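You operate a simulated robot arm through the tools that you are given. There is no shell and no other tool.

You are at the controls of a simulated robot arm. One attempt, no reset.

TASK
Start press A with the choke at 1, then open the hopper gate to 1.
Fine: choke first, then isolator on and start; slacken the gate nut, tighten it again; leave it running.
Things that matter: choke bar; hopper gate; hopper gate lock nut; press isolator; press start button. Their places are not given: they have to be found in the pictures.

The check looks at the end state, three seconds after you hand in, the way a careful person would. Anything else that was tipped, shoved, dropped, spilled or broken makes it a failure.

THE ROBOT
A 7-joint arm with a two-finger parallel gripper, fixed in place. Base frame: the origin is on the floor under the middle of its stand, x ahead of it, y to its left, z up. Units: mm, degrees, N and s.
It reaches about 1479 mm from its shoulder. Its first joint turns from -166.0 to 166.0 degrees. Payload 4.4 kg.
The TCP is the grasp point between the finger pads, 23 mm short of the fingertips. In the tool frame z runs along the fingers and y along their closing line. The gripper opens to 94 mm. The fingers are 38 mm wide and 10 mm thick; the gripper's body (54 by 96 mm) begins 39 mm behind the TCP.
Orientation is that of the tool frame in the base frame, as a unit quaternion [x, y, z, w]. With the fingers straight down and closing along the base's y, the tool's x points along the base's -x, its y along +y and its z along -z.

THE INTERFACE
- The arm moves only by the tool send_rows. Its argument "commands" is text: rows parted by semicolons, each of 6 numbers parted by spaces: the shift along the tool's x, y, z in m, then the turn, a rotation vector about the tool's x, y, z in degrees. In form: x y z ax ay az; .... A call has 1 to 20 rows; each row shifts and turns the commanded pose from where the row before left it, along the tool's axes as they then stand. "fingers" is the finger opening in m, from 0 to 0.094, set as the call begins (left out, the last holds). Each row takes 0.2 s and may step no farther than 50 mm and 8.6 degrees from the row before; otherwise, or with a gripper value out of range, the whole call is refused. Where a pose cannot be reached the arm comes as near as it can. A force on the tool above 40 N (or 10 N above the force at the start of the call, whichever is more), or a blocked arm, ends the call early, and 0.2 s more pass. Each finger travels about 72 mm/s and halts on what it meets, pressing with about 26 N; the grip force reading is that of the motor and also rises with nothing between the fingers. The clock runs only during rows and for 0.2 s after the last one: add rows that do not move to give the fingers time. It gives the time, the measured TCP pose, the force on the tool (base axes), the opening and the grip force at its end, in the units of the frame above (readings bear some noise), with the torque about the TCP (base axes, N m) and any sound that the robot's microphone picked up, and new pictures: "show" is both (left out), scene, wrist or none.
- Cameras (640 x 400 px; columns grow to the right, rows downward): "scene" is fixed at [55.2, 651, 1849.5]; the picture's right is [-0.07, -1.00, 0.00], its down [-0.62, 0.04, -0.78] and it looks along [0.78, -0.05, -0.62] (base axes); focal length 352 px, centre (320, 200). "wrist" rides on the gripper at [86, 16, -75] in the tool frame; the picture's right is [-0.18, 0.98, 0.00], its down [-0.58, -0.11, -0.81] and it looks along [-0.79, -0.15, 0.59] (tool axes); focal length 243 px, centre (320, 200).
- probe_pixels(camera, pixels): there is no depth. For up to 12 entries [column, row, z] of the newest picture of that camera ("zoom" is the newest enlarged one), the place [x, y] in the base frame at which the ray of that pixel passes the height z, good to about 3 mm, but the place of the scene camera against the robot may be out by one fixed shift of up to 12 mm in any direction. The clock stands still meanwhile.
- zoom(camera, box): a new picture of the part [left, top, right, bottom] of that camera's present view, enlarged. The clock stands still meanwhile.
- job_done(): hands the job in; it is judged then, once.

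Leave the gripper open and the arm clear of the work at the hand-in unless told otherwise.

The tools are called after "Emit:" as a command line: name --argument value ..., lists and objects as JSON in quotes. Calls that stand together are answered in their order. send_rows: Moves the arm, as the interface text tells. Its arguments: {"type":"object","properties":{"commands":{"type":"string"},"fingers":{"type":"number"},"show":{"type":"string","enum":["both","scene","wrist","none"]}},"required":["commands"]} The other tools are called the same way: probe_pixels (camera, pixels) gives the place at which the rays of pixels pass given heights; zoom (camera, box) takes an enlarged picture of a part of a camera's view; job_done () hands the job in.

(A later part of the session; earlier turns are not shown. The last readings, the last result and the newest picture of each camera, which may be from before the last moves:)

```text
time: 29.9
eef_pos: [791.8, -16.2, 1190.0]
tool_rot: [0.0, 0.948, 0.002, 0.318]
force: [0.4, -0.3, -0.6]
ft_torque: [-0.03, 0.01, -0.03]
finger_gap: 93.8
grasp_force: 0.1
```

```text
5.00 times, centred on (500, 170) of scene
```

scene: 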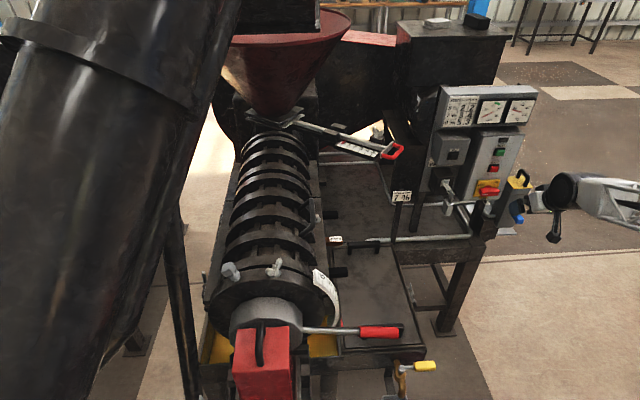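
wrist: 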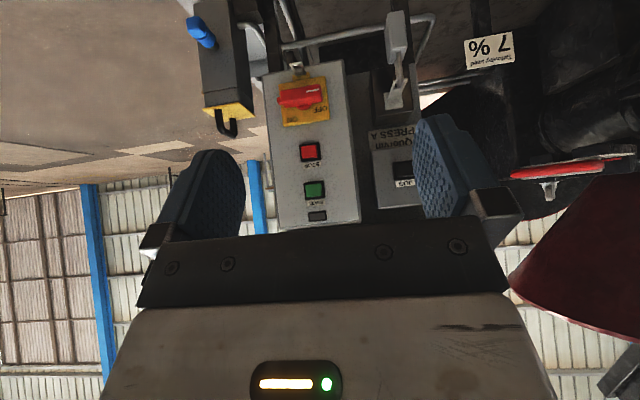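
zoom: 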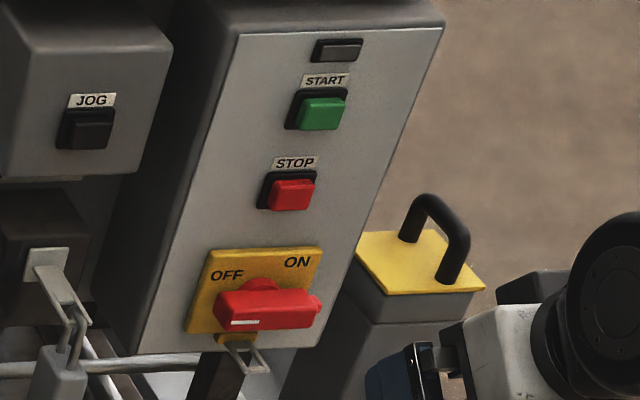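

The handle's white mark is on the OFF side (upright: left). "OFF" sits by the left end, "ON" at upper right, so ON should be a quarter turn clockwise. I'll probe START, STOP, and the isolator handle in both cameras.

Emit:
probe_pixels --camera "wrist" --pixels '[[314.1, 190, 1150], [314.1, 190, 1190], [309.6, 152.6, 1100], [309.6, 152.6, 1170], [301.2, 95.6, 1000], [301.2, 95.6, 1150], [322, 93, 1000], [322, 93, 1150], [278, 101, 1000], [278, 101, 1150]]'

Emit:
probe_pixels --camera "scene" --pixels '[[500.4, 152.8, 1150], [500.4, 152.8, 1250], [494.4, 168.8, 1150], [494.4, 168.8, 1250], [489, 191.6, 1000], [489, 191.6, 1150], [479.4, 192.4, 1000], [479.4, 192.4, 1150], [501, 190, 1000], [501, 190, 1150]]'

```text
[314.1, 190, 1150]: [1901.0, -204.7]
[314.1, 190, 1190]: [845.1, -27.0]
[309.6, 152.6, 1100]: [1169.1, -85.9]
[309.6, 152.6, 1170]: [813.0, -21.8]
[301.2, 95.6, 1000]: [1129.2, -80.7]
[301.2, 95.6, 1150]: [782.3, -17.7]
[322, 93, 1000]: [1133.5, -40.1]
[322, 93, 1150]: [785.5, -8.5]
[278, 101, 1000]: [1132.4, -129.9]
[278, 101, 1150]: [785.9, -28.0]
```

```text
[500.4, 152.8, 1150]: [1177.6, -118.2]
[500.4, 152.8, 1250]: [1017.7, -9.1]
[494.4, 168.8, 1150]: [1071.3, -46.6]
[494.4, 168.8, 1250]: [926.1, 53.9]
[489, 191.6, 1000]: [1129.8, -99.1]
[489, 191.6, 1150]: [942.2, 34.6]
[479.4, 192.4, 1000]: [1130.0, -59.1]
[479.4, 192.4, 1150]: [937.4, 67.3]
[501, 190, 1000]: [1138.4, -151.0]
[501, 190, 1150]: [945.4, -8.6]
```

Triangulating with the wrist as reference: isolator handle centre ≈ (1104,−77,1013), STOP ≈ (1115,−78,1111), START ≈ (1118,−76,1181). I'll come closer in front of the isolator to measure it better.

Emit:
send_rows --commands "-0.0031 -0.0123 0.0398 0 0 0; -0.0031 -0.0123 0.0398 0 0 0; -0.0031 -0.0123 0.0398 0 0 0; -0.0031 -0.0123 0.0398 0 0 0; -0.0031 -0.0123 0.0398 0 0 0; -0.0031 -0.0123 0.0398 0 0 0; 0 0 0 0 0 0"

```text
time: 31.5
eef_pos: [947.3, -90.8, 1009.9]
tool_rot: [-0.001, 0.948, 0.002, 0.318]
force: [-0.4, 0.0, -0.1]
ft_torque: [0.02, -0.01, -0.01]
finger_gap: 94.1
grasp_force: 0.0
```

scene: 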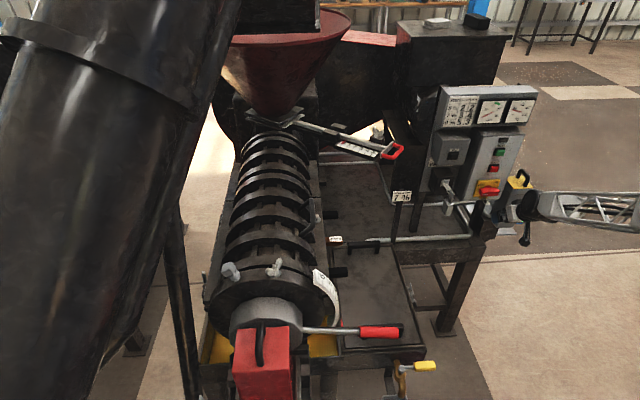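
wrist: 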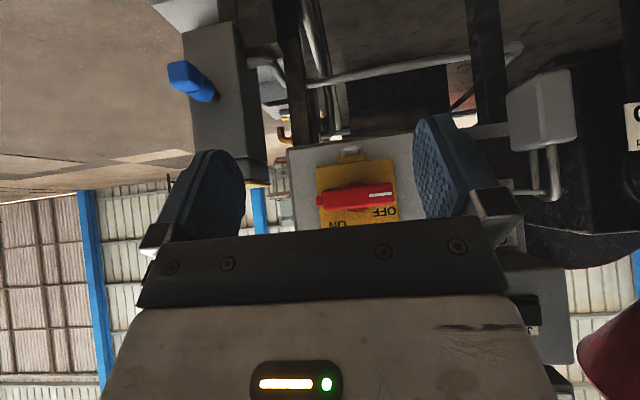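

Emit:
zoom --camera "wrist" --box '[300, 140, 420, 230]'

Emit:
probe_pixels --camera "wrist" --pixels '[[358, 196, 1000], [358, 196, 1014], [322, 201, 1000], [322, 201, 1014], [395, 192, 1000], [395, 192, 1010], [350, 150, 900], [350, 150, 980]]'

```text
4.44 times, centred on (360, 185) of wrist
```

zoom: 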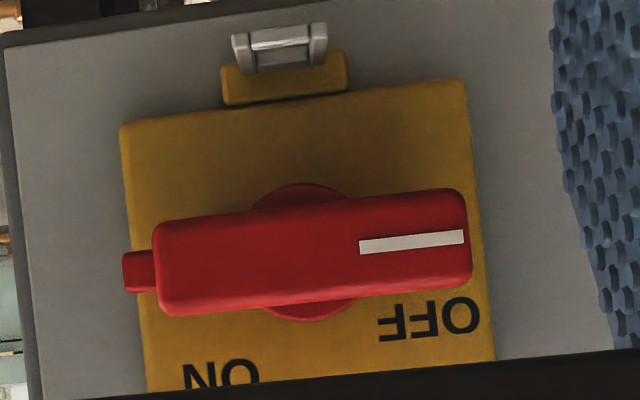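

```text
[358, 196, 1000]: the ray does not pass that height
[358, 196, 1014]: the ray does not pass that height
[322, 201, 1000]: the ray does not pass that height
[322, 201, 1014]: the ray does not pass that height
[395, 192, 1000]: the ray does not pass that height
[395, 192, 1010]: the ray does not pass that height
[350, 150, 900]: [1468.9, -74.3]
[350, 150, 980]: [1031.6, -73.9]
```

Emit:
probe_pixels --camera "wrist" --pixels '[[358.2, 196.9, 1020], [358.2, 196.9, 1024], [356.2, 196.3, 1020], [356.2, 196.3, 1024], [392.7, 193.2, 1020], [323.7, 201, 1024], [356, 185, 1010], [356, 207, 1030]]'

Emit:
zoom --camera "scene" --box '[460, 160, 540, 210]'

```text
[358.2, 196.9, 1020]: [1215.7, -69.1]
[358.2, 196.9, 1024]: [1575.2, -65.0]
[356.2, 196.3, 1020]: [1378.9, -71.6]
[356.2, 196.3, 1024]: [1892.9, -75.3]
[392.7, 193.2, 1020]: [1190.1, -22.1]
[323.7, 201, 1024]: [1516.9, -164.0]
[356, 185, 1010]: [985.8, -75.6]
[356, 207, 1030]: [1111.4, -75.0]
```

```text
8.00 times, centred on (500, 185) of scene
```

zoom: 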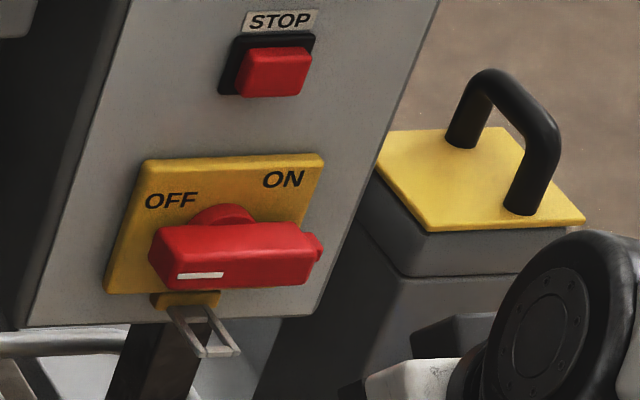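

Close-up: handle face is at x≈1092, centre y≈−72, z≈1017, bar ~76×24 mm. I now point the fingers at +x and roll −90° so they close vertically over the bar, staying at this distance (TCP x≈947).

Emit:
send_rows --commands "0 0 0 0 -8.5 0; 0 0 0 0 -8.5 0; 0 0 0 0 -8.5 0; 0 0 0 0 -8.5 0; 0 0 0 0 -8.5 0; 0 0 0 0 -8.5 0; 0 0 0 0 -1.9 0; 0 0 0 0 0 -8.5; 0 0 0 0 0 -8.5; 0 0 0 0 0 -8.5; 0 0 0 0 0 -8.5; 0 0 0 0 0 -8.5; 0 0 0 0 0 -8.5; 0 0 0 0 0 -8.5; 0 0 0 0 0 -8.5; 0 0 0 0 0 -8.5; 0 0 0 0 0 -8.5; 0 0 0 0 0 -5; 0 0 0 0 0 0"

```text
time: 35.5
eef_pos: [1056.4, -203.1, 1221.4]
tool_rot: [0.538, -0.523, 0.443, -0.49]
force: [-0.1, -0.2, 0.6]
ft_torque: [0.01, 0.0, -0.03]
finger_gap: 94.0
grasp_force: 0.0
out of reach, approached as far as the arm can: row 4, 9, 10, 11, 12, 13, 14, 15, 16, 17, 18
```

scene: 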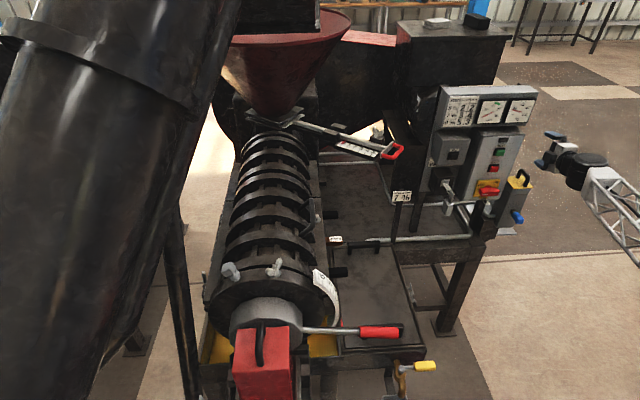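
wrist: 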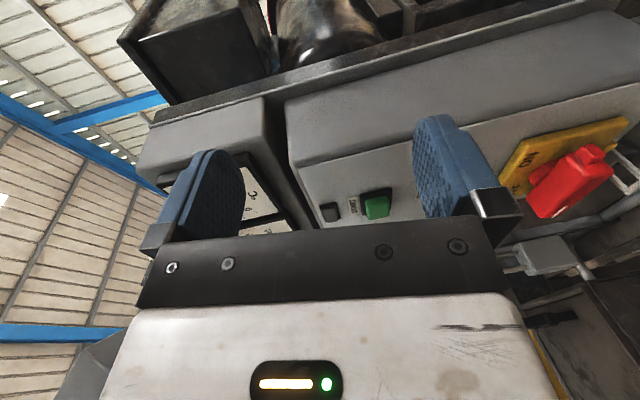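

The roll to −90° ran out of reach and the arm drifted to (1056,−203,1221), beside the panel, touching nothing (force ~0). I'll back off along −x in a small step and see how it responds before un-rolling.

Emit:
send_rows --commands "0 0 -0.02 0 0 0"

```text
time: 35.9
eef_pos: [1047.7, -205.3, 1235.5]
tool_rot: [0.537, -0.521, 0.445, -0.492]
force: [-0.1, 0.1, -1.0]
ft_torque: [-0.01, -0.05, 0.01]
finger_gap: 94.0
grasp_force: 0.1
out of reach, approached as far as the arm can: row 1
```

scene: 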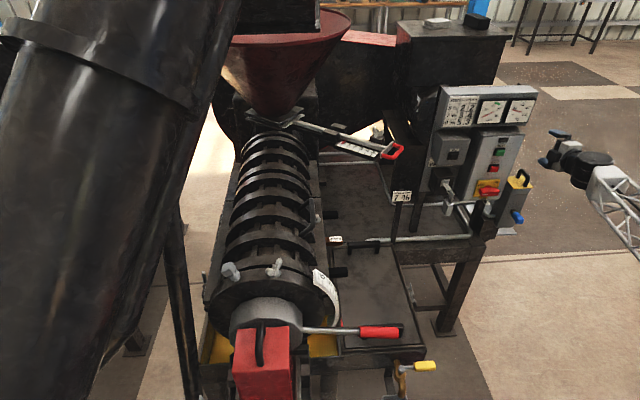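
wrist: 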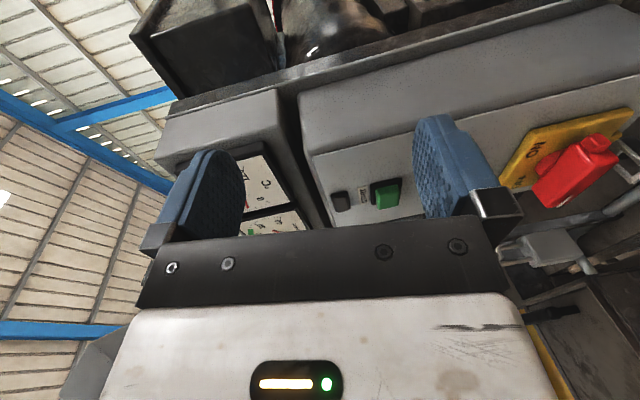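

The commanded pose is kept while the arm sits at a joint limit. I un-roll in steps (25° first) and watch the arm come back.

Emit:
send_rows --commands "0 0 -0.03 0 0 0; 0 0 -0.03 0 0 8.5; 0 0 0 0 0 8.5; 0 0 0 0 0 8.5" --show "scene"

```text
time: 36.9
eef_pos: [993.8, -209.6, 1252.4]
tool_rot: [-0.406, 0.624, -0.326, 0.583]
force: [-0.6, -0.1, -0.4]
ft_torque: [0.0, -0.04, 0.0]
finger_gap: 93.8
grasp_force: 0.1
out of reach, approached as far as the arm can: row 1
```

scene: 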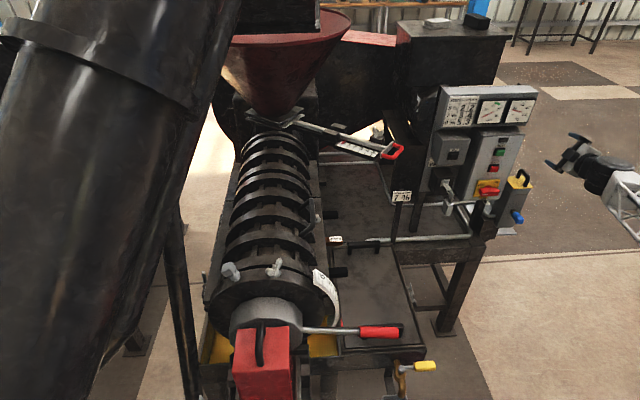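

Out-of-reach rows reset the commanded pose to the reached one, so it's now consistent at (994,−210,1252). I back off in −x and un-roll to 0.

Emit:
send_rows --commands "0 0 -0.047 0 0 0; 0 0 -0.047 0 0 0; 0 0 -0.047 0 0 0; 0 0 0 0 0 8.5; 0 0 0 0 0 8.5; 0 0 0 0 0 8.5; 0 0 0 0 0 8.5; 0 0 0 0 0 8.5; 0 0 0 0 0 8.5; 0 0 0 0 0 8.5; 0 0 0 0 0 3; 0 0 0 0 0 0"

```text
time: 39.5
eef_pos: [853.9, -220.6, 1265.9]
tool_rot: [-0.023, 0.744, 0.021, 0.667]
force: [-0.2, -0.2, 0.2]
ft_torque: [-0.01, 0.0, -0.01]
finger_gap: 94.2
grasp_force: 0.1
```

scene: 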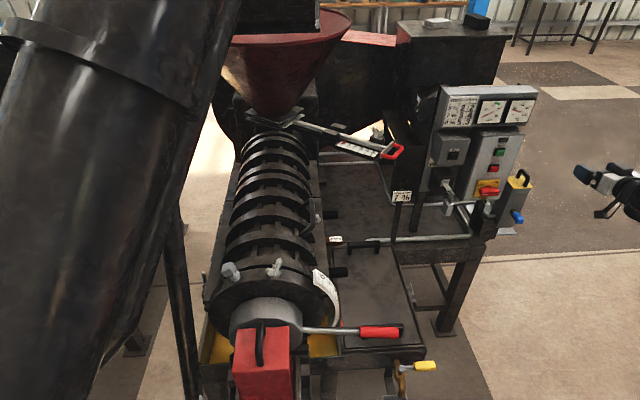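
wrist: 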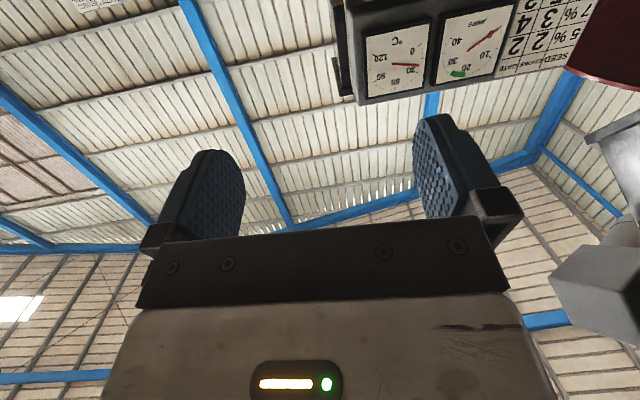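

Now roll is 0 at (854,−221,1266). I level the fingers to point exactly +x and move in front of the isolator, well back (x≈850, z≈1100).

Emit:
send_rows --commands "0 0 0 3.55 -6.2 0; 0.0332 0.029 0 0 0 0; 0.0332 0.029 0 0 0 0; 0.0332 0.029 0 0 0 0; 0.0332 0.029 0 0 0 0; 0.0332 0.029 0 0 0 0; 0 0 0 0 0 0" --show "scene"

```text
time: 41.1
eef_pos: [852.1, -75.2, 1100.3]
tool_rot: [-0.005, 0.707, 0.002, 0.707]
force: [-0.9, 0.0, -0.1]
ft_torque: [0.0, 0.03, 0.02]
finger_gap: 94.2
grasp_force: 0.1
```

scene: 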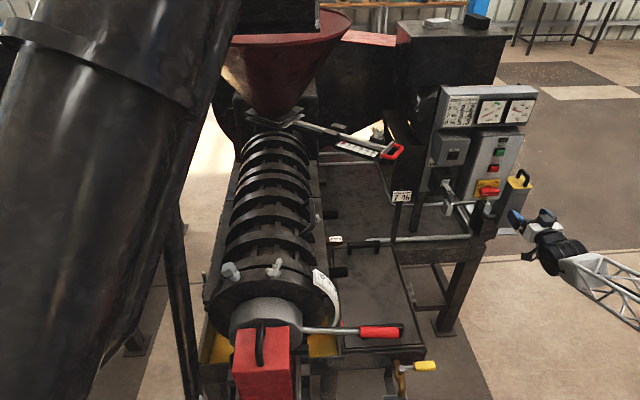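

Reached. Now I try rolling the other way (+90°) at this free spot.

Emit:
send_rows --commands "0 0 0 0 0 8.5; 0 0 0 0 0 8.5; 0 0 0 0 0 8.5; 0 0 0 0 0 8.5; 0 0 0 0 0 8.5; 0 0 0 0 0 8.5; 0 0 0 0 0 8.5; 0 0 0 0 0 8.5; 0 0 0 0 0 8.5; 0 0 0 0 0 8.5; 0 0 0 0 0 5; 0 0 0 0 0 0"

```text
time: 43.7
eef_pos: [852.3, -75.0, 1101.2]
tool_rot: [0.497, 0.504, 0.502, 0.498]
force: [-1.0, 0.7, -0.4]
ft_torque: [0.03, 0.03, -0.02]
finger_gap: 94.0
grasp_force: 0.2
```

scene: 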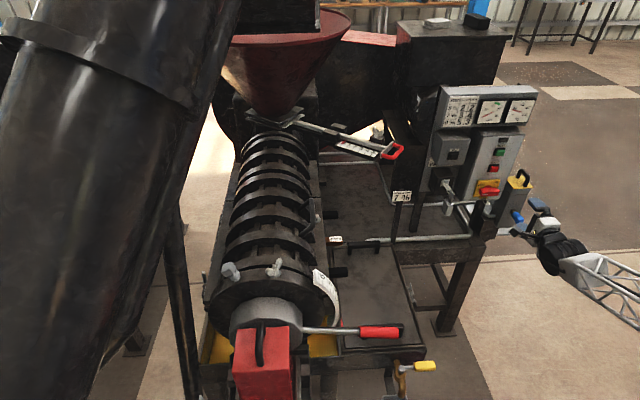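
wrist: 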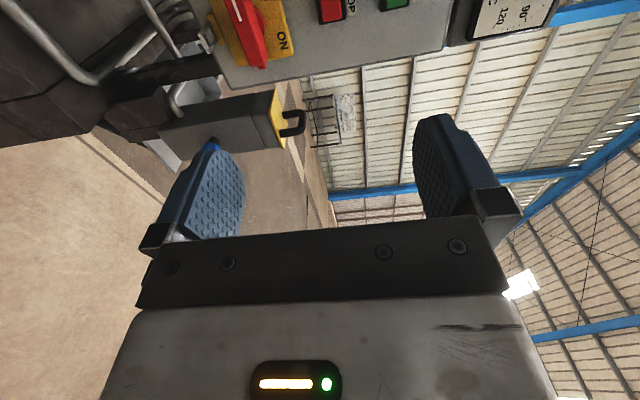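

Roll +90° is fine (fingers now close vertically). I test that another +90° is also available here, since the isolator turn needs it, then return.

Emit:
send_rows --commands "0 0 0 0 0 8.5; 0 0 0 0 0 8.5; 0 0 0 0 0 8.5; 0 0 0 0 0 8.5; 0 0 0 0 0 8.5; 0 0 0 0 0 8.5; 0 0 0 0 0 8.5; 0 0 0 0 0 8.5; 0 0 0 0 0 8.5; 0 0 0 0 0 8.5; 0 0 0 0 0 5; 0 0 0 0 0 0"

```text
time: 46.3
eef_pos: [853.6, -75.1, 1101.2]
tool_rot: [0.708, 0.005, 0.707, -0.003]
force: [0.4, 0.0, -0.8]
ft_torque: [0.03, -0.01, -0.01]
finger_gap: 93.9
grasp_force: 0.0
```

scene: 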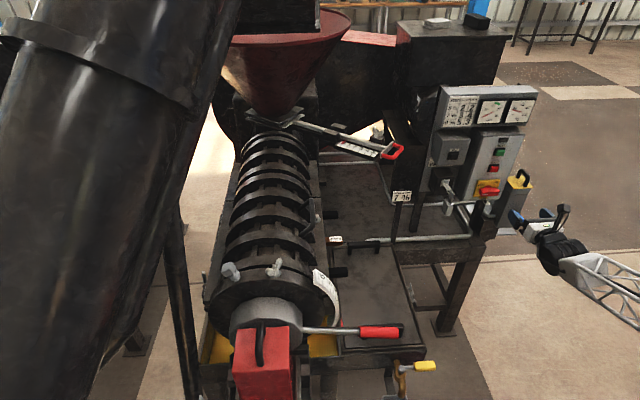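
wrist: 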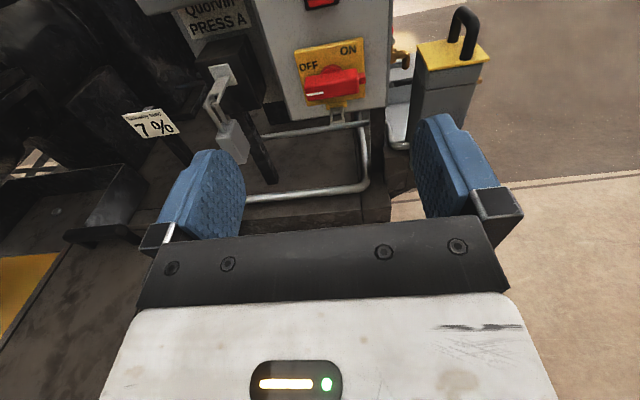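

Roll 180° also works and gives an upright view of the panel. I'll use it to refine the isolator's position.

Emit:
zoom --camera "wrist" --box '[270, 20, 410, 140]'

Emit:
zoom --camera "wrist" --box '[285, 30, 385, 130]'

```text
3.33 times, centred on (340, 80) of wrist
```

zoom: 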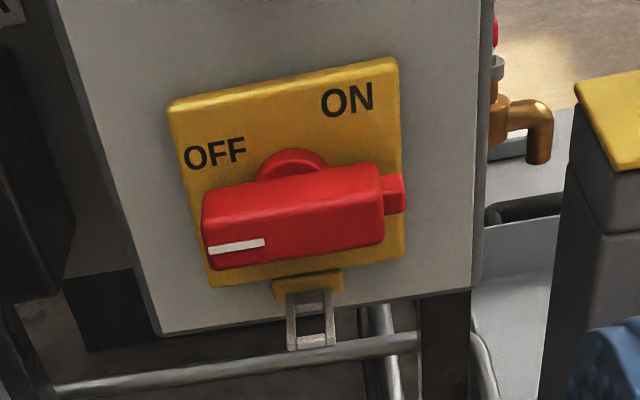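

```text
4.00 times, centred on (335, 80) of wrist
```

zoom: 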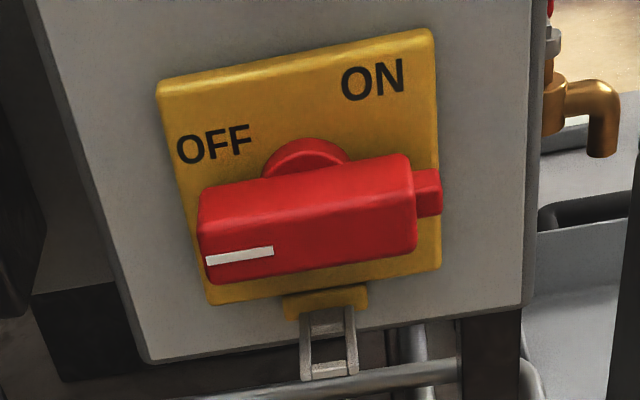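

Emit:
probe_pixels --camera "wrist" --pixels '[[332.5, 90.8, 1000], [332.5, 90.8, 1030], [306, 95, 1000], [306, 95, 1030], [358.5, 86, 1000], [358.5, 86, 1030], [332, 79, 1000], [332, 79, 1030]]'

```text
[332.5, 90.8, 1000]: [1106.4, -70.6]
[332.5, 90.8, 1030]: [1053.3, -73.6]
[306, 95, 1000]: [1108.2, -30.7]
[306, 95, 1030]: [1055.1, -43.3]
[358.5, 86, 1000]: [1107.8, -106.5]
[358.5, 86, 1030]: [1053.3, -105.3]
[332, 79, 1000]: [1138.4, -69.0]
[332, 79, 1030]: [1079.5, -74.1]
```

The view gives the front face at x≈1080, centre (−72.5, 1016). Let me check where the hasp below the plate is so the lower finger clears it.

Emit:
probe_pixels --camera "wrist" --pixels '[[336.5, 105, 960], [336.5, 105, 990], [337, 123.5, 940], [337, 123.5, 970], [337, 109, 960], [337, 109, 990], [290, 120, 960], [290, 120, 980], [320, 38, 1050], [320, 38, 1070]]'

```text
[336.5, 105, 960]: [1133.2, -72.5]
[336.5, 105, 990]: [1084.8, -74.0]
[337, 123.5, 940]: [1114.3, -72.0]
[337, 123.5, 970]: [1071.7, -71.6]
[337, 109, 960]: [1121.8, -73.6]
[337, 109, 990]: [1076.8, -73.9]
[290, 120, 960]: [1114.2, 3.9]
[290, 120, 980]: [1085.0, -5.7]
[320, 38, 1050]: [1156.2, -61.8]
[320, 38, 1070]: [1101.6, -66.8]
```

Hasp top is at about z 970. I return to roll +90°, narrow the fingers to 46 mm and go to a standoff in front of the handle (x≈1010).

Emit:
send_rows --commands "0 0 0 0 0 -8.5; 0 0 0 0 0 -8.5; 0 0 0 0 0 -8.5; 0 0 0 0 0 -8.5; 0 0 0 0 0 -8.5; 0 0 0 0 0 -8.5; 0 0 0 0 0 -8.5; 0 0 0 0 0 -8.5; 0 0 0 0 0 -8.5; 0 0 0 0 0 -8.5; 0 0 0 0 0 -5; 0.00065 -0.0212 0.039 0 0 0; 0.00065 -0.0212 0.039 0 0 0; 0.00065 -0.0212 0.039 0 0 0; 0.00065 -0.0212 0.039 0 0 0; 0 0 0 0 0 0" --fingers 0.046

```text
time: 49.7
eef_pos: [989.8, -93.6, 1028.4]
tool_rot: [0.496, 0.505, 0.502, 0.497]
force: [-0.3, 1.0, 0.4]
ft_torque: [-0.03, 0.02, -0.01]
finger_gap: 46.3
grasp_force: 0.1
out of reach, approached as far as the arm can: row 12, 13, 14, 15
```

scene: 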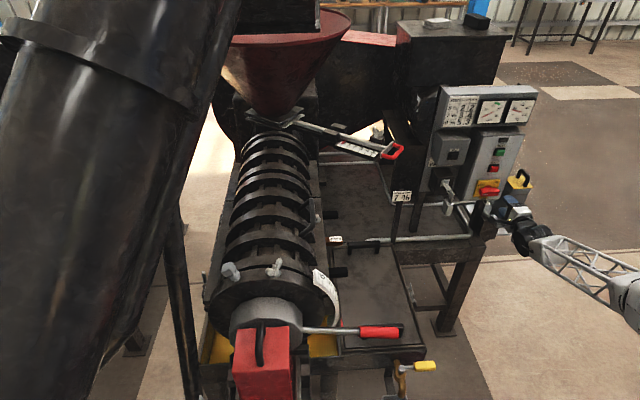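
wrist: 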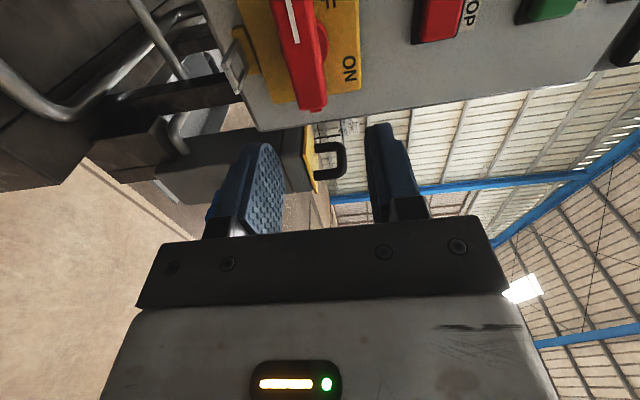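

At roll +90° the arm can't come that low with level fingers (it stopped at (990,−94,1028)). Turning the handle can be done instead by pushing down on its right end (clockwise) with closed, slanted fingers. I back off, un-roll to 0 and tilt the fingers to ~50° from vertical.

Emit:
send_rows --commands "0 0.02 -0.045 0 0 0; 0 0.02 -0.045 0 0 0; 0 0.02 -0.045 0 0 0; 0 0 0 0 0 -8.5; 0 0 0 0 0 -8.5; 0 0 0 0 0 -8.5; 0 0 0 0 0 -8.5; 0 0 0 0 0 -8.5; 0 0 0 0 0 -8.5; 0 0 0 0 0 -8.5; 0 0 0 0 0 -8.5; 0 0 0 0 0 -8.5; 0 0 0 0 0 -8.5; 0 0 0 0 0 -5; 0 0 0 0 8 0; 0 0 0 0 8 0; 0 0 0 0 8 0; 0 0 0 0 8 0; 0 0 0 0 8 0; 0 0 0 0 0 0" --fingers 0

```text
time: 54.1
eef_pos: [832.9, -91.8, 1171.8]
tool_rot: [-0.005, 0.884, -0.007, 0.468]
force: [0.4, -0.1, -0.8]
ft_torque: [0.02, -0.09, -0.01]
finger_gap: 0.0
grasp_force: 25.9
stopped in row 20: the arm was blocked; the commanded pose is now the measured one
```

scene: 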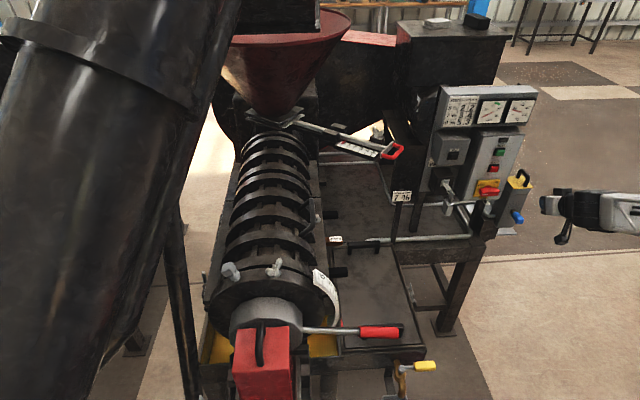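
wrist: 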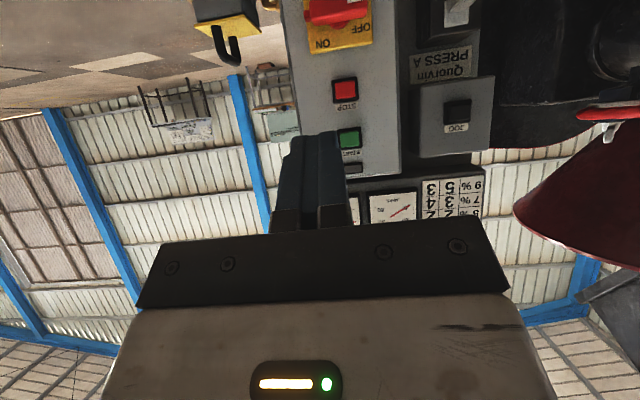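

Now fingers are closed, slanted 34° below horizontal at (833,−92,1172); the "blocked" note came in free air (a joint limit). Moving toward a standoff in front of and above the handle's right end.

Emit:
send_rows --commands "-0.0054 -0.0032 0.0467 0 0 0; -0.0054 -0.0032 0.0467 0 0 0; -0.0054 -0.0032 0.0467 0 0 0; -0.0054 -0.0032 0.0467 0 0 0; 0 0 0 0 0 0"

```text
time: 55.3
eef_pos: [999.4, -103.8, 1082.5]
tool_rot: [-0.006, 0.884, -0.007, 0.468]
force: [-0.7, 0.0, -0.8]
ft_torque: [0.01, 0.01, -0.01]
finger_gap: 0.0
grasp_force: 26.1
```

scene: 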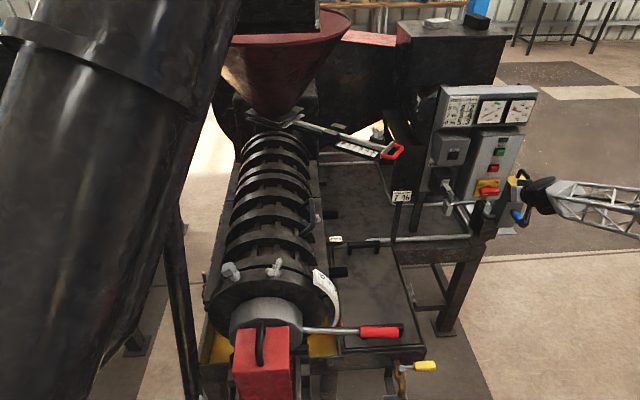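
wrist: 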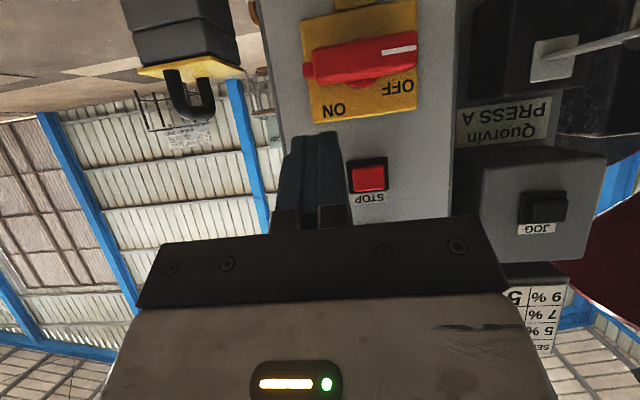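

Good view. I'll probe the bar's ends, centre and the neighbouring yellow-lidded box handle.

Emit:
probe_pixels --camera "wrist" --pixels '[[362, 60, 1000], [362, 60, 1020], [418, 50, 1000], [418, 50, 1020], [312, 66, 1000], [312, 66, 1020], [190, 120, 1040], [190, 75, 1020], [240, 68, 1020], [368, 177, 1110], [368, 177, 1140]]'

Emit:
zoom --camera "wrist" --box '[250, 0, 450, 200]'

Emit:
zoom --camera "scene" --box '[460, 130, 580, 230]'

```text
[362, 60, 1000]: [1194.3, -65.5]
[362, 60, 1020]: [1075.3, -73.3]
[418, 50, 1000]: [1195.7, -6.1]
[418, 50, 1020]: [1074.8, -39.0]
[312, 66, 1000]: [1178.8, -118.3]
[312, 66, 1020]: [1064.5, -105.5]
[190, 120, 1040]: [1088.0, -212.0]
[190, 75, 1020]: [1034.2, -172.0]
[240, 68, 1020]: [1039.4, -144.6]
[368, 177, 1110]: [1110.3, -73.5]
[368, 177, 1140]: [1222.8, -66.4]
```

```text
2.00 times, centred on (350, 100) of wrist
```

zoom: 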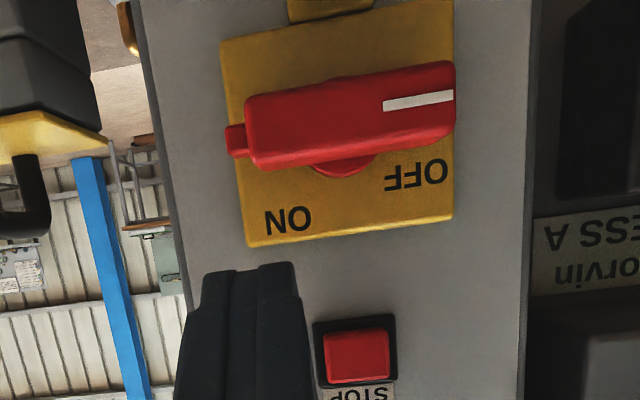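

```text
4.00 times, centred on (520, 180) of scene
```

zoom: 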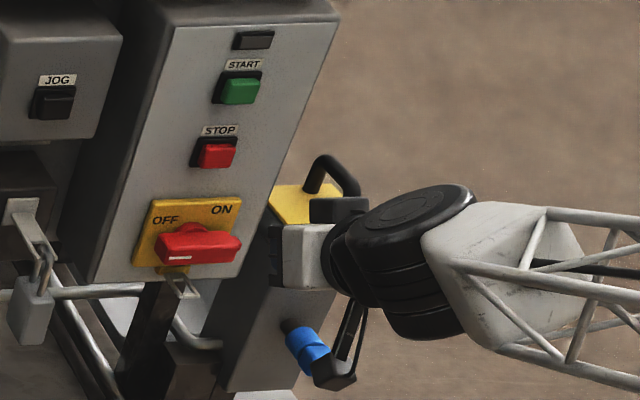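

The bar's face centre is ≈(1078,−72.5,1018). Checking the yellow-lid box's extents so the hand keeps clear.

Emit:
probe_pixels --camera "scene" --pixels '[[506.9, 181.3, 1035], [513.8, 188.5, 1035], [533, 187.5, 1035], [523.8, 176, 1035], [506.9, 181.3, 1015], [513.8, 188.5, 1015], [533, 187.5, 1015]]'

Emit:
probe_pixels --camera "wrist" --pixels '[[242, 75, 1015], [242, 75, 1030], [138, 72, 1015], [138, 72, 1030], [190, 120, 1040], [190, 120, 1046]]'

```text
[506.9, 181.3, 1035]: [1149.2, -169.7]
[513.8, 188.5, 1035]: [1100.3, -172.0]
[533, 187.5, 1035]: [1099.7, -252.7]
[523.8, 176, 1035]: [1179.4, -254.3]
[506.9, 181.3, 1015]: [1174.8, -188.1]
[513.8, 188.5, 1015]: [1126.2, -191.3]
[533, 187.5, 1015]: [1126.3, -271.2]
```

```text
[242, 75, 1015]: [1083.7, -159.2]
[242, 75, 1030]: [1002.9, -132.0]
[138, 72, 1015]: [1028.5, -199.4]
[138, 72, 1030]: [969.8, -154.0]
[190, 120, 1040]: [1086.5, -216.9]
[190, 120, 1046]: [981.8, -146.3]
```

The box sits at x≥1130, clear of the hand. Moving to just above the handle's right end.

Emit:
send_rows --commands "-0.012 -0.0003 0.024 0 0 0; -0.012 -0.0003 0.024 0 0 0; -0.012 -0.0003 0.024 0 0 0; 0 0 0 0 0 0"

```text
time: 56.3
eef_pos: [1077.4, -105.4, 1074.4]
tool_rot: [-0.005, 0.884, -0.007, 0.467]
force: [-0.1, 0.3, 0.7]
ft_torque: [0.01, -0.02, 0.01]
finger_gap: 0.0
grasp_force: 26.2
```

scene: 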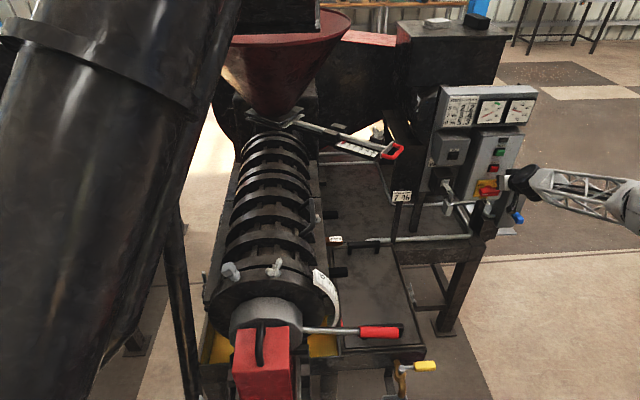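
wrist: 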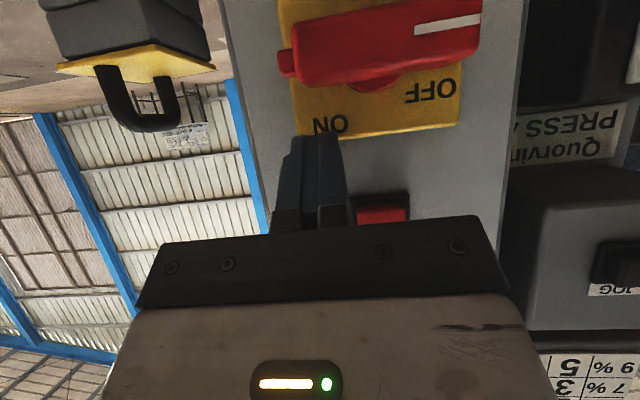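

The closed fingertips are above the handle's right end. I push down in small steps: first down ~35 mm.

Emit:
send_rows --commands "0.0065 0 0.0044 0 0 0; 0.0065 0 0.0044 0 0 0; 0.0053 0 0.0036 0 0 0; 0.0052 0 0.0035 0 0 0; 0.0052 0 0.0035 0 0 0; 0 0 0 0 0 0"

```text
time: 57.7
eef_pos: [1077.7, -106.7, 1037.0]
tool_rot: [-0.005, 0.884, -0.008, 0.467]
force: [-0.4, -0.3, 0.6]
ft_torque: [-0.01, -0.04, 0.0]
finger_gap: 0.2
grasp_force: 26.4
```

scene: 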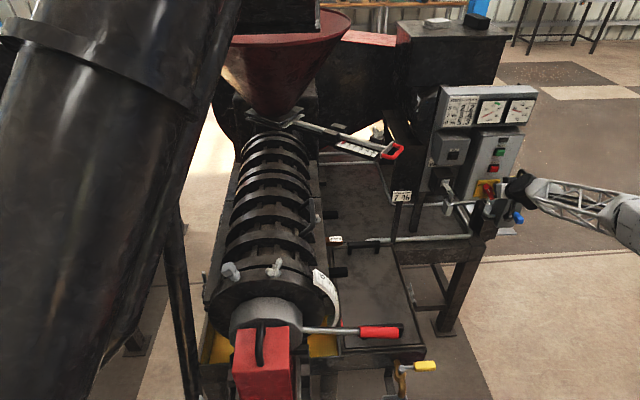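
wrist: 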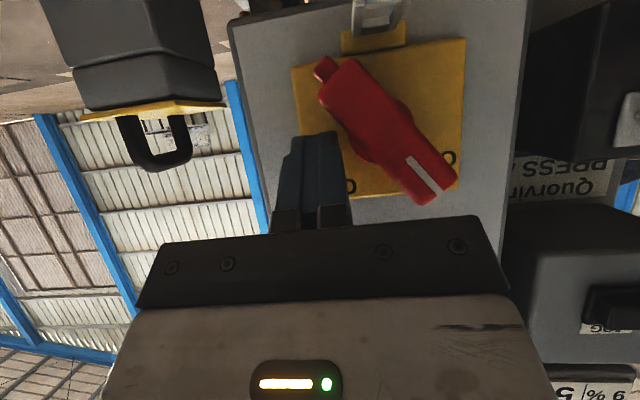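

The handle turned about 50° clockwise. Continuing down and toward +y to bring it upright.

Emit:
send_rows --commands "0.0027 0.0028 0.0019 0 0 0; 0.0045 0.0044 0.0031 0 0 0; 0.0029 0.005 0.002 0 0 0; 0 0.002 0 0 0 0; 0 0 0 0 0 0"

```text
time: 58.5
eef_pos: [1077.0, -100.0, 1025.2]
tool_rot: [-0.004, 0.883, -0.009, 0.469]
force: [2.1, -11.5, -0.4]
ft_torque: [-0.05, -0.01, -0.29]
finger_gap: 0.1
grasp_force: 25.5
stopped in row 4: the force on the tool passed its limit at 46 N (the readings are from after the stop); the commanded pose is now the measured one
```

scene: 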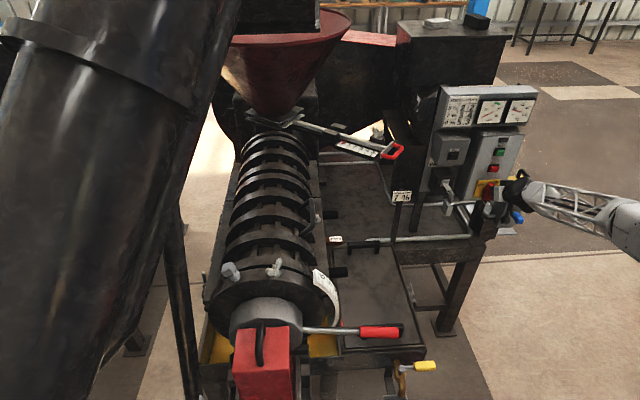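
wrist: 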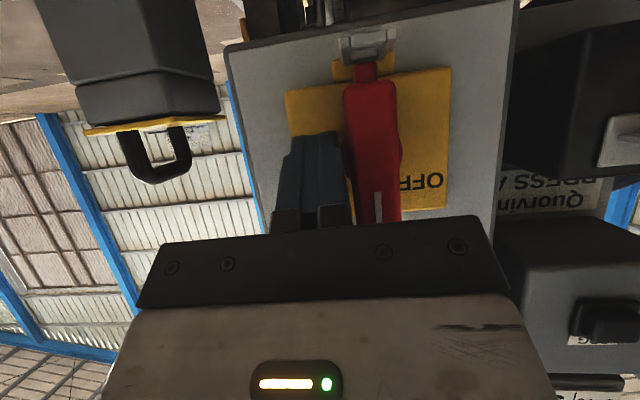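

The handle has come upright and the force rose at its stop. Zooming to check.

Emit:
zoom --camera "wrist" --box '[270, 20, 470, 230]'

Emit:
zoom --camera "scene" --box '[450, 130, 550, 220]'

```text
1.90 times, centred on (370, 125) of wrist
```

zoom: 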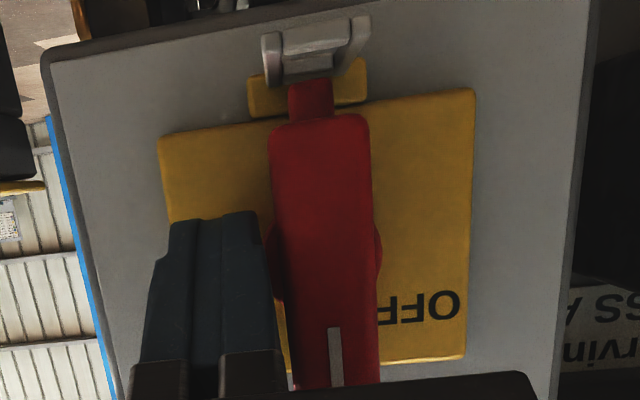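

```text
4.44 times, centred on (500, 175) of scene
```

zoom: 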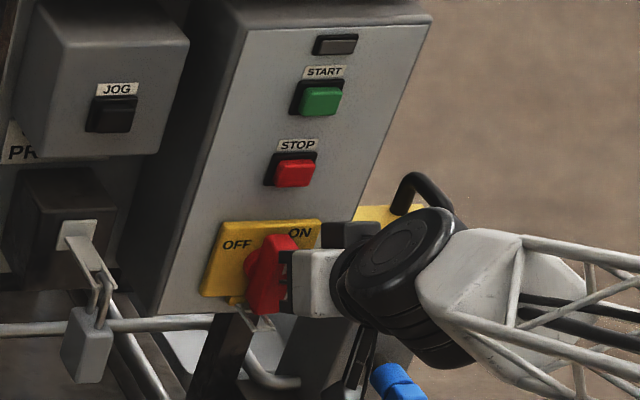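

The isolator is at ON (mark up). I move the fingers off to the right, back away, and rise in front of START.

Emit:
send_rows --commands "0 -0.01 0 0 0 0; 0 0 -0.045 0 0 0; 0 0 -0.045 0 0 0; -0.0278 0.013 -0.0189 0 0 0; -0.0278 0.013 -0.0189 0 0 0; -0.0278 0.013 -0.0189 0 0 0; 0 0 0 0 0 0"

```text
time: 60.1
eef_pos: [1000.5, -66.1, 1176.3]
tool_rot: [-0.004, 0.884, -0.009, 0.468]
force: [-0.3, -0.3, 0.3]
ft_torque: [-0.02, 0.0, 0.01]
finger_gap: 0.0
grasp_force: 26.1
```

scene: 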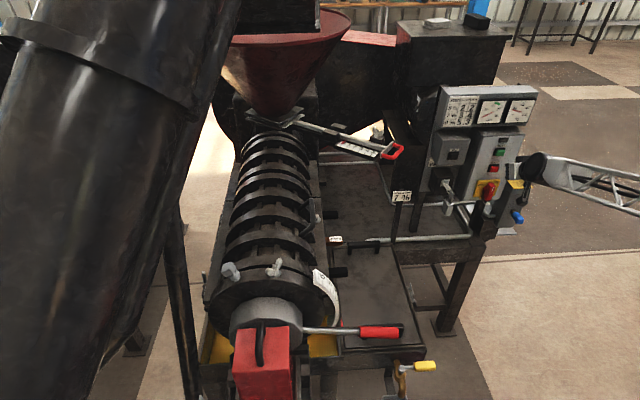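
wrist: 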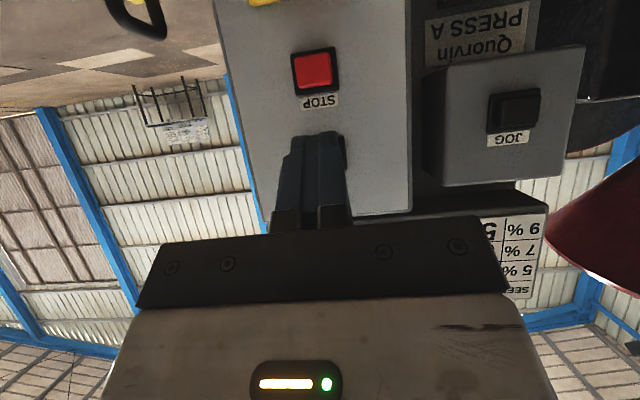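

START is hidden behind the fingers. I'll probe STOP here and check the isolator in the scene picture.

Emit:
zoom --camera "scene" --box '[460, 130, 540, 210]'

Emit:
probe_pixels --camera "wrist" --pixels '[[316, 70, 1100], [316, 70, 1120], [520, 111, 1150], [520, 111, 1180]]'

Emit:
probe_pixels --camera "scene" --pixels '[[494.4, 168.8, 1111], [500.4, 152.8, 1180]]'

```text
5.00 times, centred on (500, 170) of scene
```

zoom: 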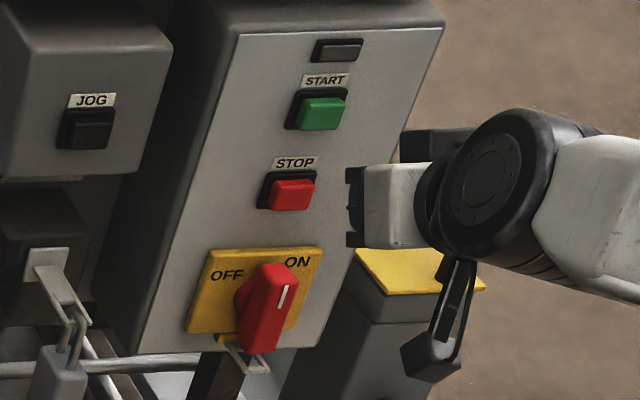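

```text
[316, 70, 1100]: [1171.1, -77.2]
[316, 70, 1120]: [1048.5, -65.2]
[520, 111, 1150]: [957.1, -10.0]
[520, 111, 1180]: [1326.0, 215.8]
```

```text
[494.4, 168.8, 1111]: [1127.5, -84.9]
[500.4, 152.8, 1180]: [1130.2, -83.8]
```

Isolator reads ON in the scene view. START ≈ (1111,−71,1180). I advance to ~10 mm in front of it.

Emit:
send_rows --commands "-0.0197 -0.0025 0.029 0 0 0; -0.0197 -0.0025 0.029 0 0 0; 0 0 0 0 0 0"

```text
time: 60.9
eef_pos: [1072.5, -71.6, 1176.7]
tool_rot: [-0.004, 0.884, -0.008, 0.468]
force: [0.9, 0.5, -0.5]
ft_torque: [-0.02, 0.0, 0.05]
finger_gap: 0.1
grasp_force: 26.3
```

scene: 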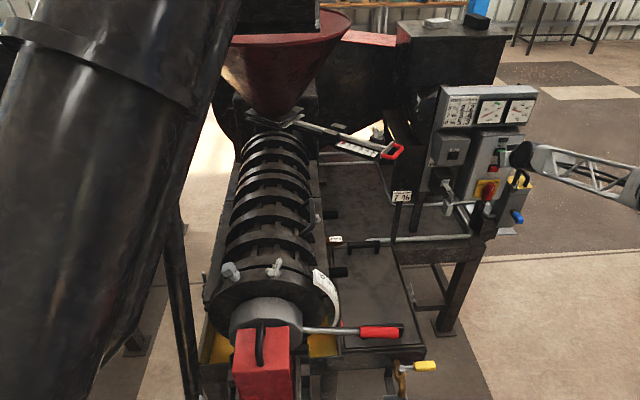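
wrist: 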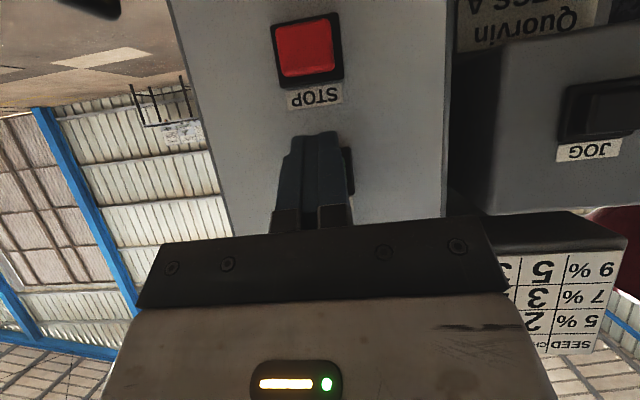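

Emit:
zoom --camera "scene" --box '[470, 120, 550, 180]'

Emit:
zoom --camera "wrist" --box '[250, 80, 390, 220]'

```text
6.67 times, centred on (510, 150) of scene
```

zoom: 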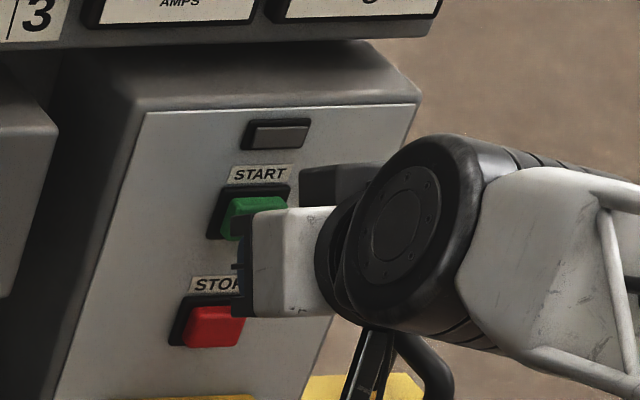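

```text
2.86 times, centred on (320, 150) of wrist
```

zoom: 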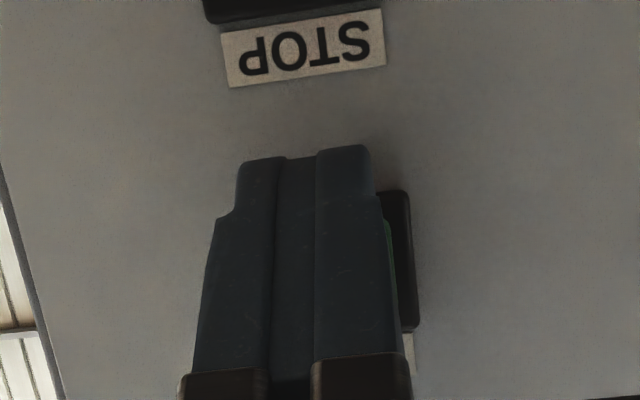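

The START bezel's edge shows just behind the fingers, columns ~293–365, rows ~146–196 in the wrist picture. Probing its centre.

Emit:
probe_pixels --camera "wrist" --pixels '[[317, 171, 1170], [317, 171, 1190], [317, 171, 1200], [307, 50, 1110], [307, 50, 1120], [307, 50, 1100]]'

```text
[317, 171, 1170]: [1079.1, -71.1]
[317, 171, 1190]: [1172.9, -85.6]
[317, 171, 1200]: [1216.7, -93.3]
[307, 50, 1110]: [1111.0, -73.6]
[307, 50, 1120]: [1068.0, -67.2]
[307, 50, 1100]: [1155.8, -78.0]
```

START centre ≈ (1112,−74.5,1178). Pressing slowly toward +x with small steps.

Emit:
send_rows --commands "-0.00225 -0.0025 0.0033 0 0 0; -0.00225 0 0.0033 0 0 0; -0.00169 0 0.0025 0 0 0; -0.00169 0 0.0025 0 0 0; 0 0 0 0 0 0"

```text
time: 61.7
eef_pos: [1080.8, -73.8, 1176.3]
tool_rot: [-0.003, 0.884, -0.01, 0.467]
force: [-36.6, 0.7, 4.6]
ft_torque: [-0.1, -0.2, 0.02]
finger_gap: 0.0
grasp_force: 26.1
heard: click
stopped in row 3: the force on the tool passed its limit at 47 N (the readings are from after the stop); the commanded pose is now the measured one
```

scene: 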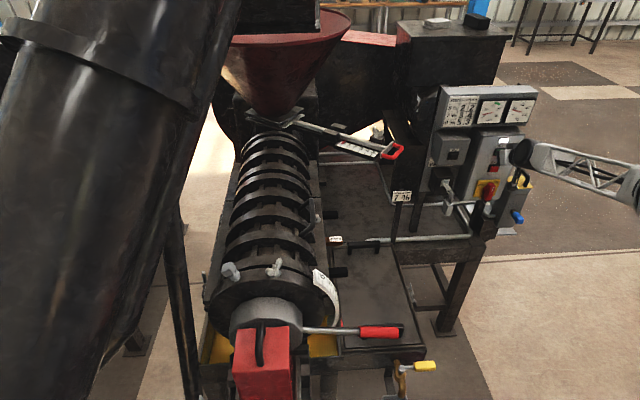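
wrist: 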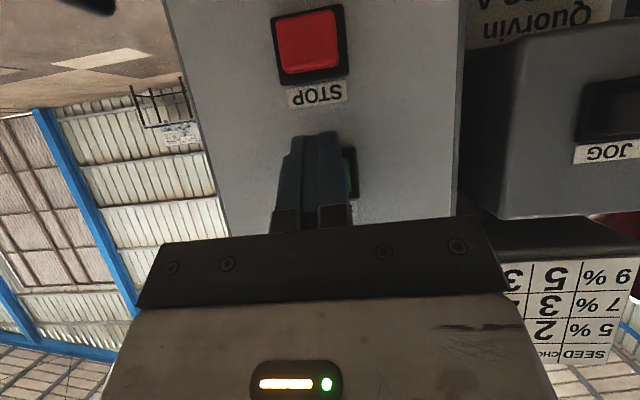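

A click was heard and the button bottomed out at 47 N. Something above START now seems lit. I back away and check the lamp and ammeter.

Emit:
send_rows --commands "0.0056 0 -0.0083 0 0 0; 0.0197 0 -0.029 0 0 0; 0.0197 0 -0.029 0 0 0; 0 0 0 0 0 0"

Emit:
zoom --camera "scene" --box '[430, 80, 550, 210]'

```text
time: 62.7
eef_pos: [999.9, -75.0, 1176.5]
tool_rot: [-0.003, 0.884, -0.01, 0.467]
force: [0.4, -0.9, -0.5]
ft_torque: [0.01, -0.02, 0.0]
finger_gap: 0.0
grasp_force: 26.1
```

scene: 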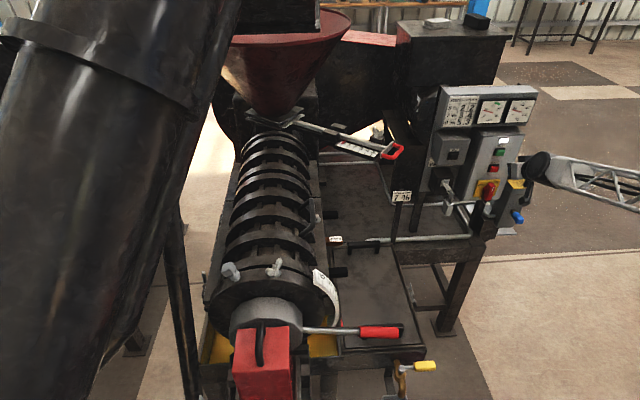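
wrist: 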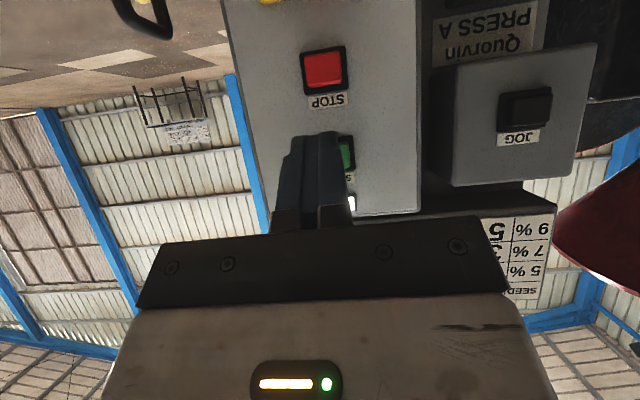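

```text
3.08 times, centred on (490, 145) of scene
```

zoom: 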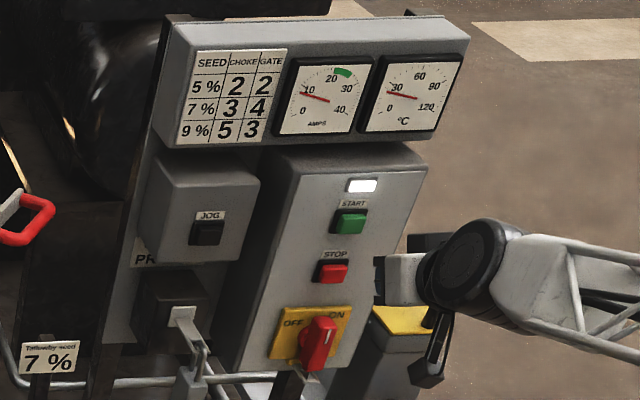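

The lamp is lit and the ammeter reads about 9 A: the press is running. Now to the gate: I back off, rise, and bring the fingers to vertical.

Emit:
send_rows --commands "-0.0185 0 -0.044 0 0 0; -0.0185 0 -0.044 0 0 0; -0.0185 0 -0.044 0 0 0; -0.0185 0 -0.044 0 0 0; -0.0185 0 -0.044 0 0 0; 0 0 0 0 8.5 0; 0 0 0 0 8.5 0; 0 0 0 0 8.5 0; 0 0 0 0 8.5 0; 0 0 0 0 8.5 0; 0 0 0 0 8.5 0; 0 0 0 0 4.7 0; 0 0 0 0 0 0" --show "scene"

```text
time: 65.5
eef_pos: [872.3, -70.0, 1377.1]
tool_rot: [0.001, 1.0, -0.009, -0.001]
force: [-0.1, 0.6, 0.4]
ft_torque: [0.0, 0.04, 0.03]
finger_gap: 0.2
grasp_force: 26.2
```

scene: 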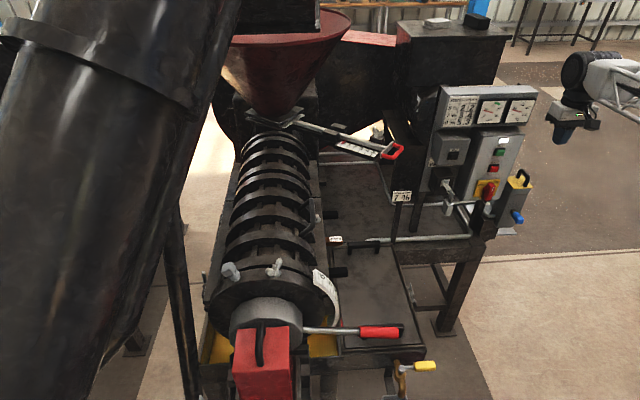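

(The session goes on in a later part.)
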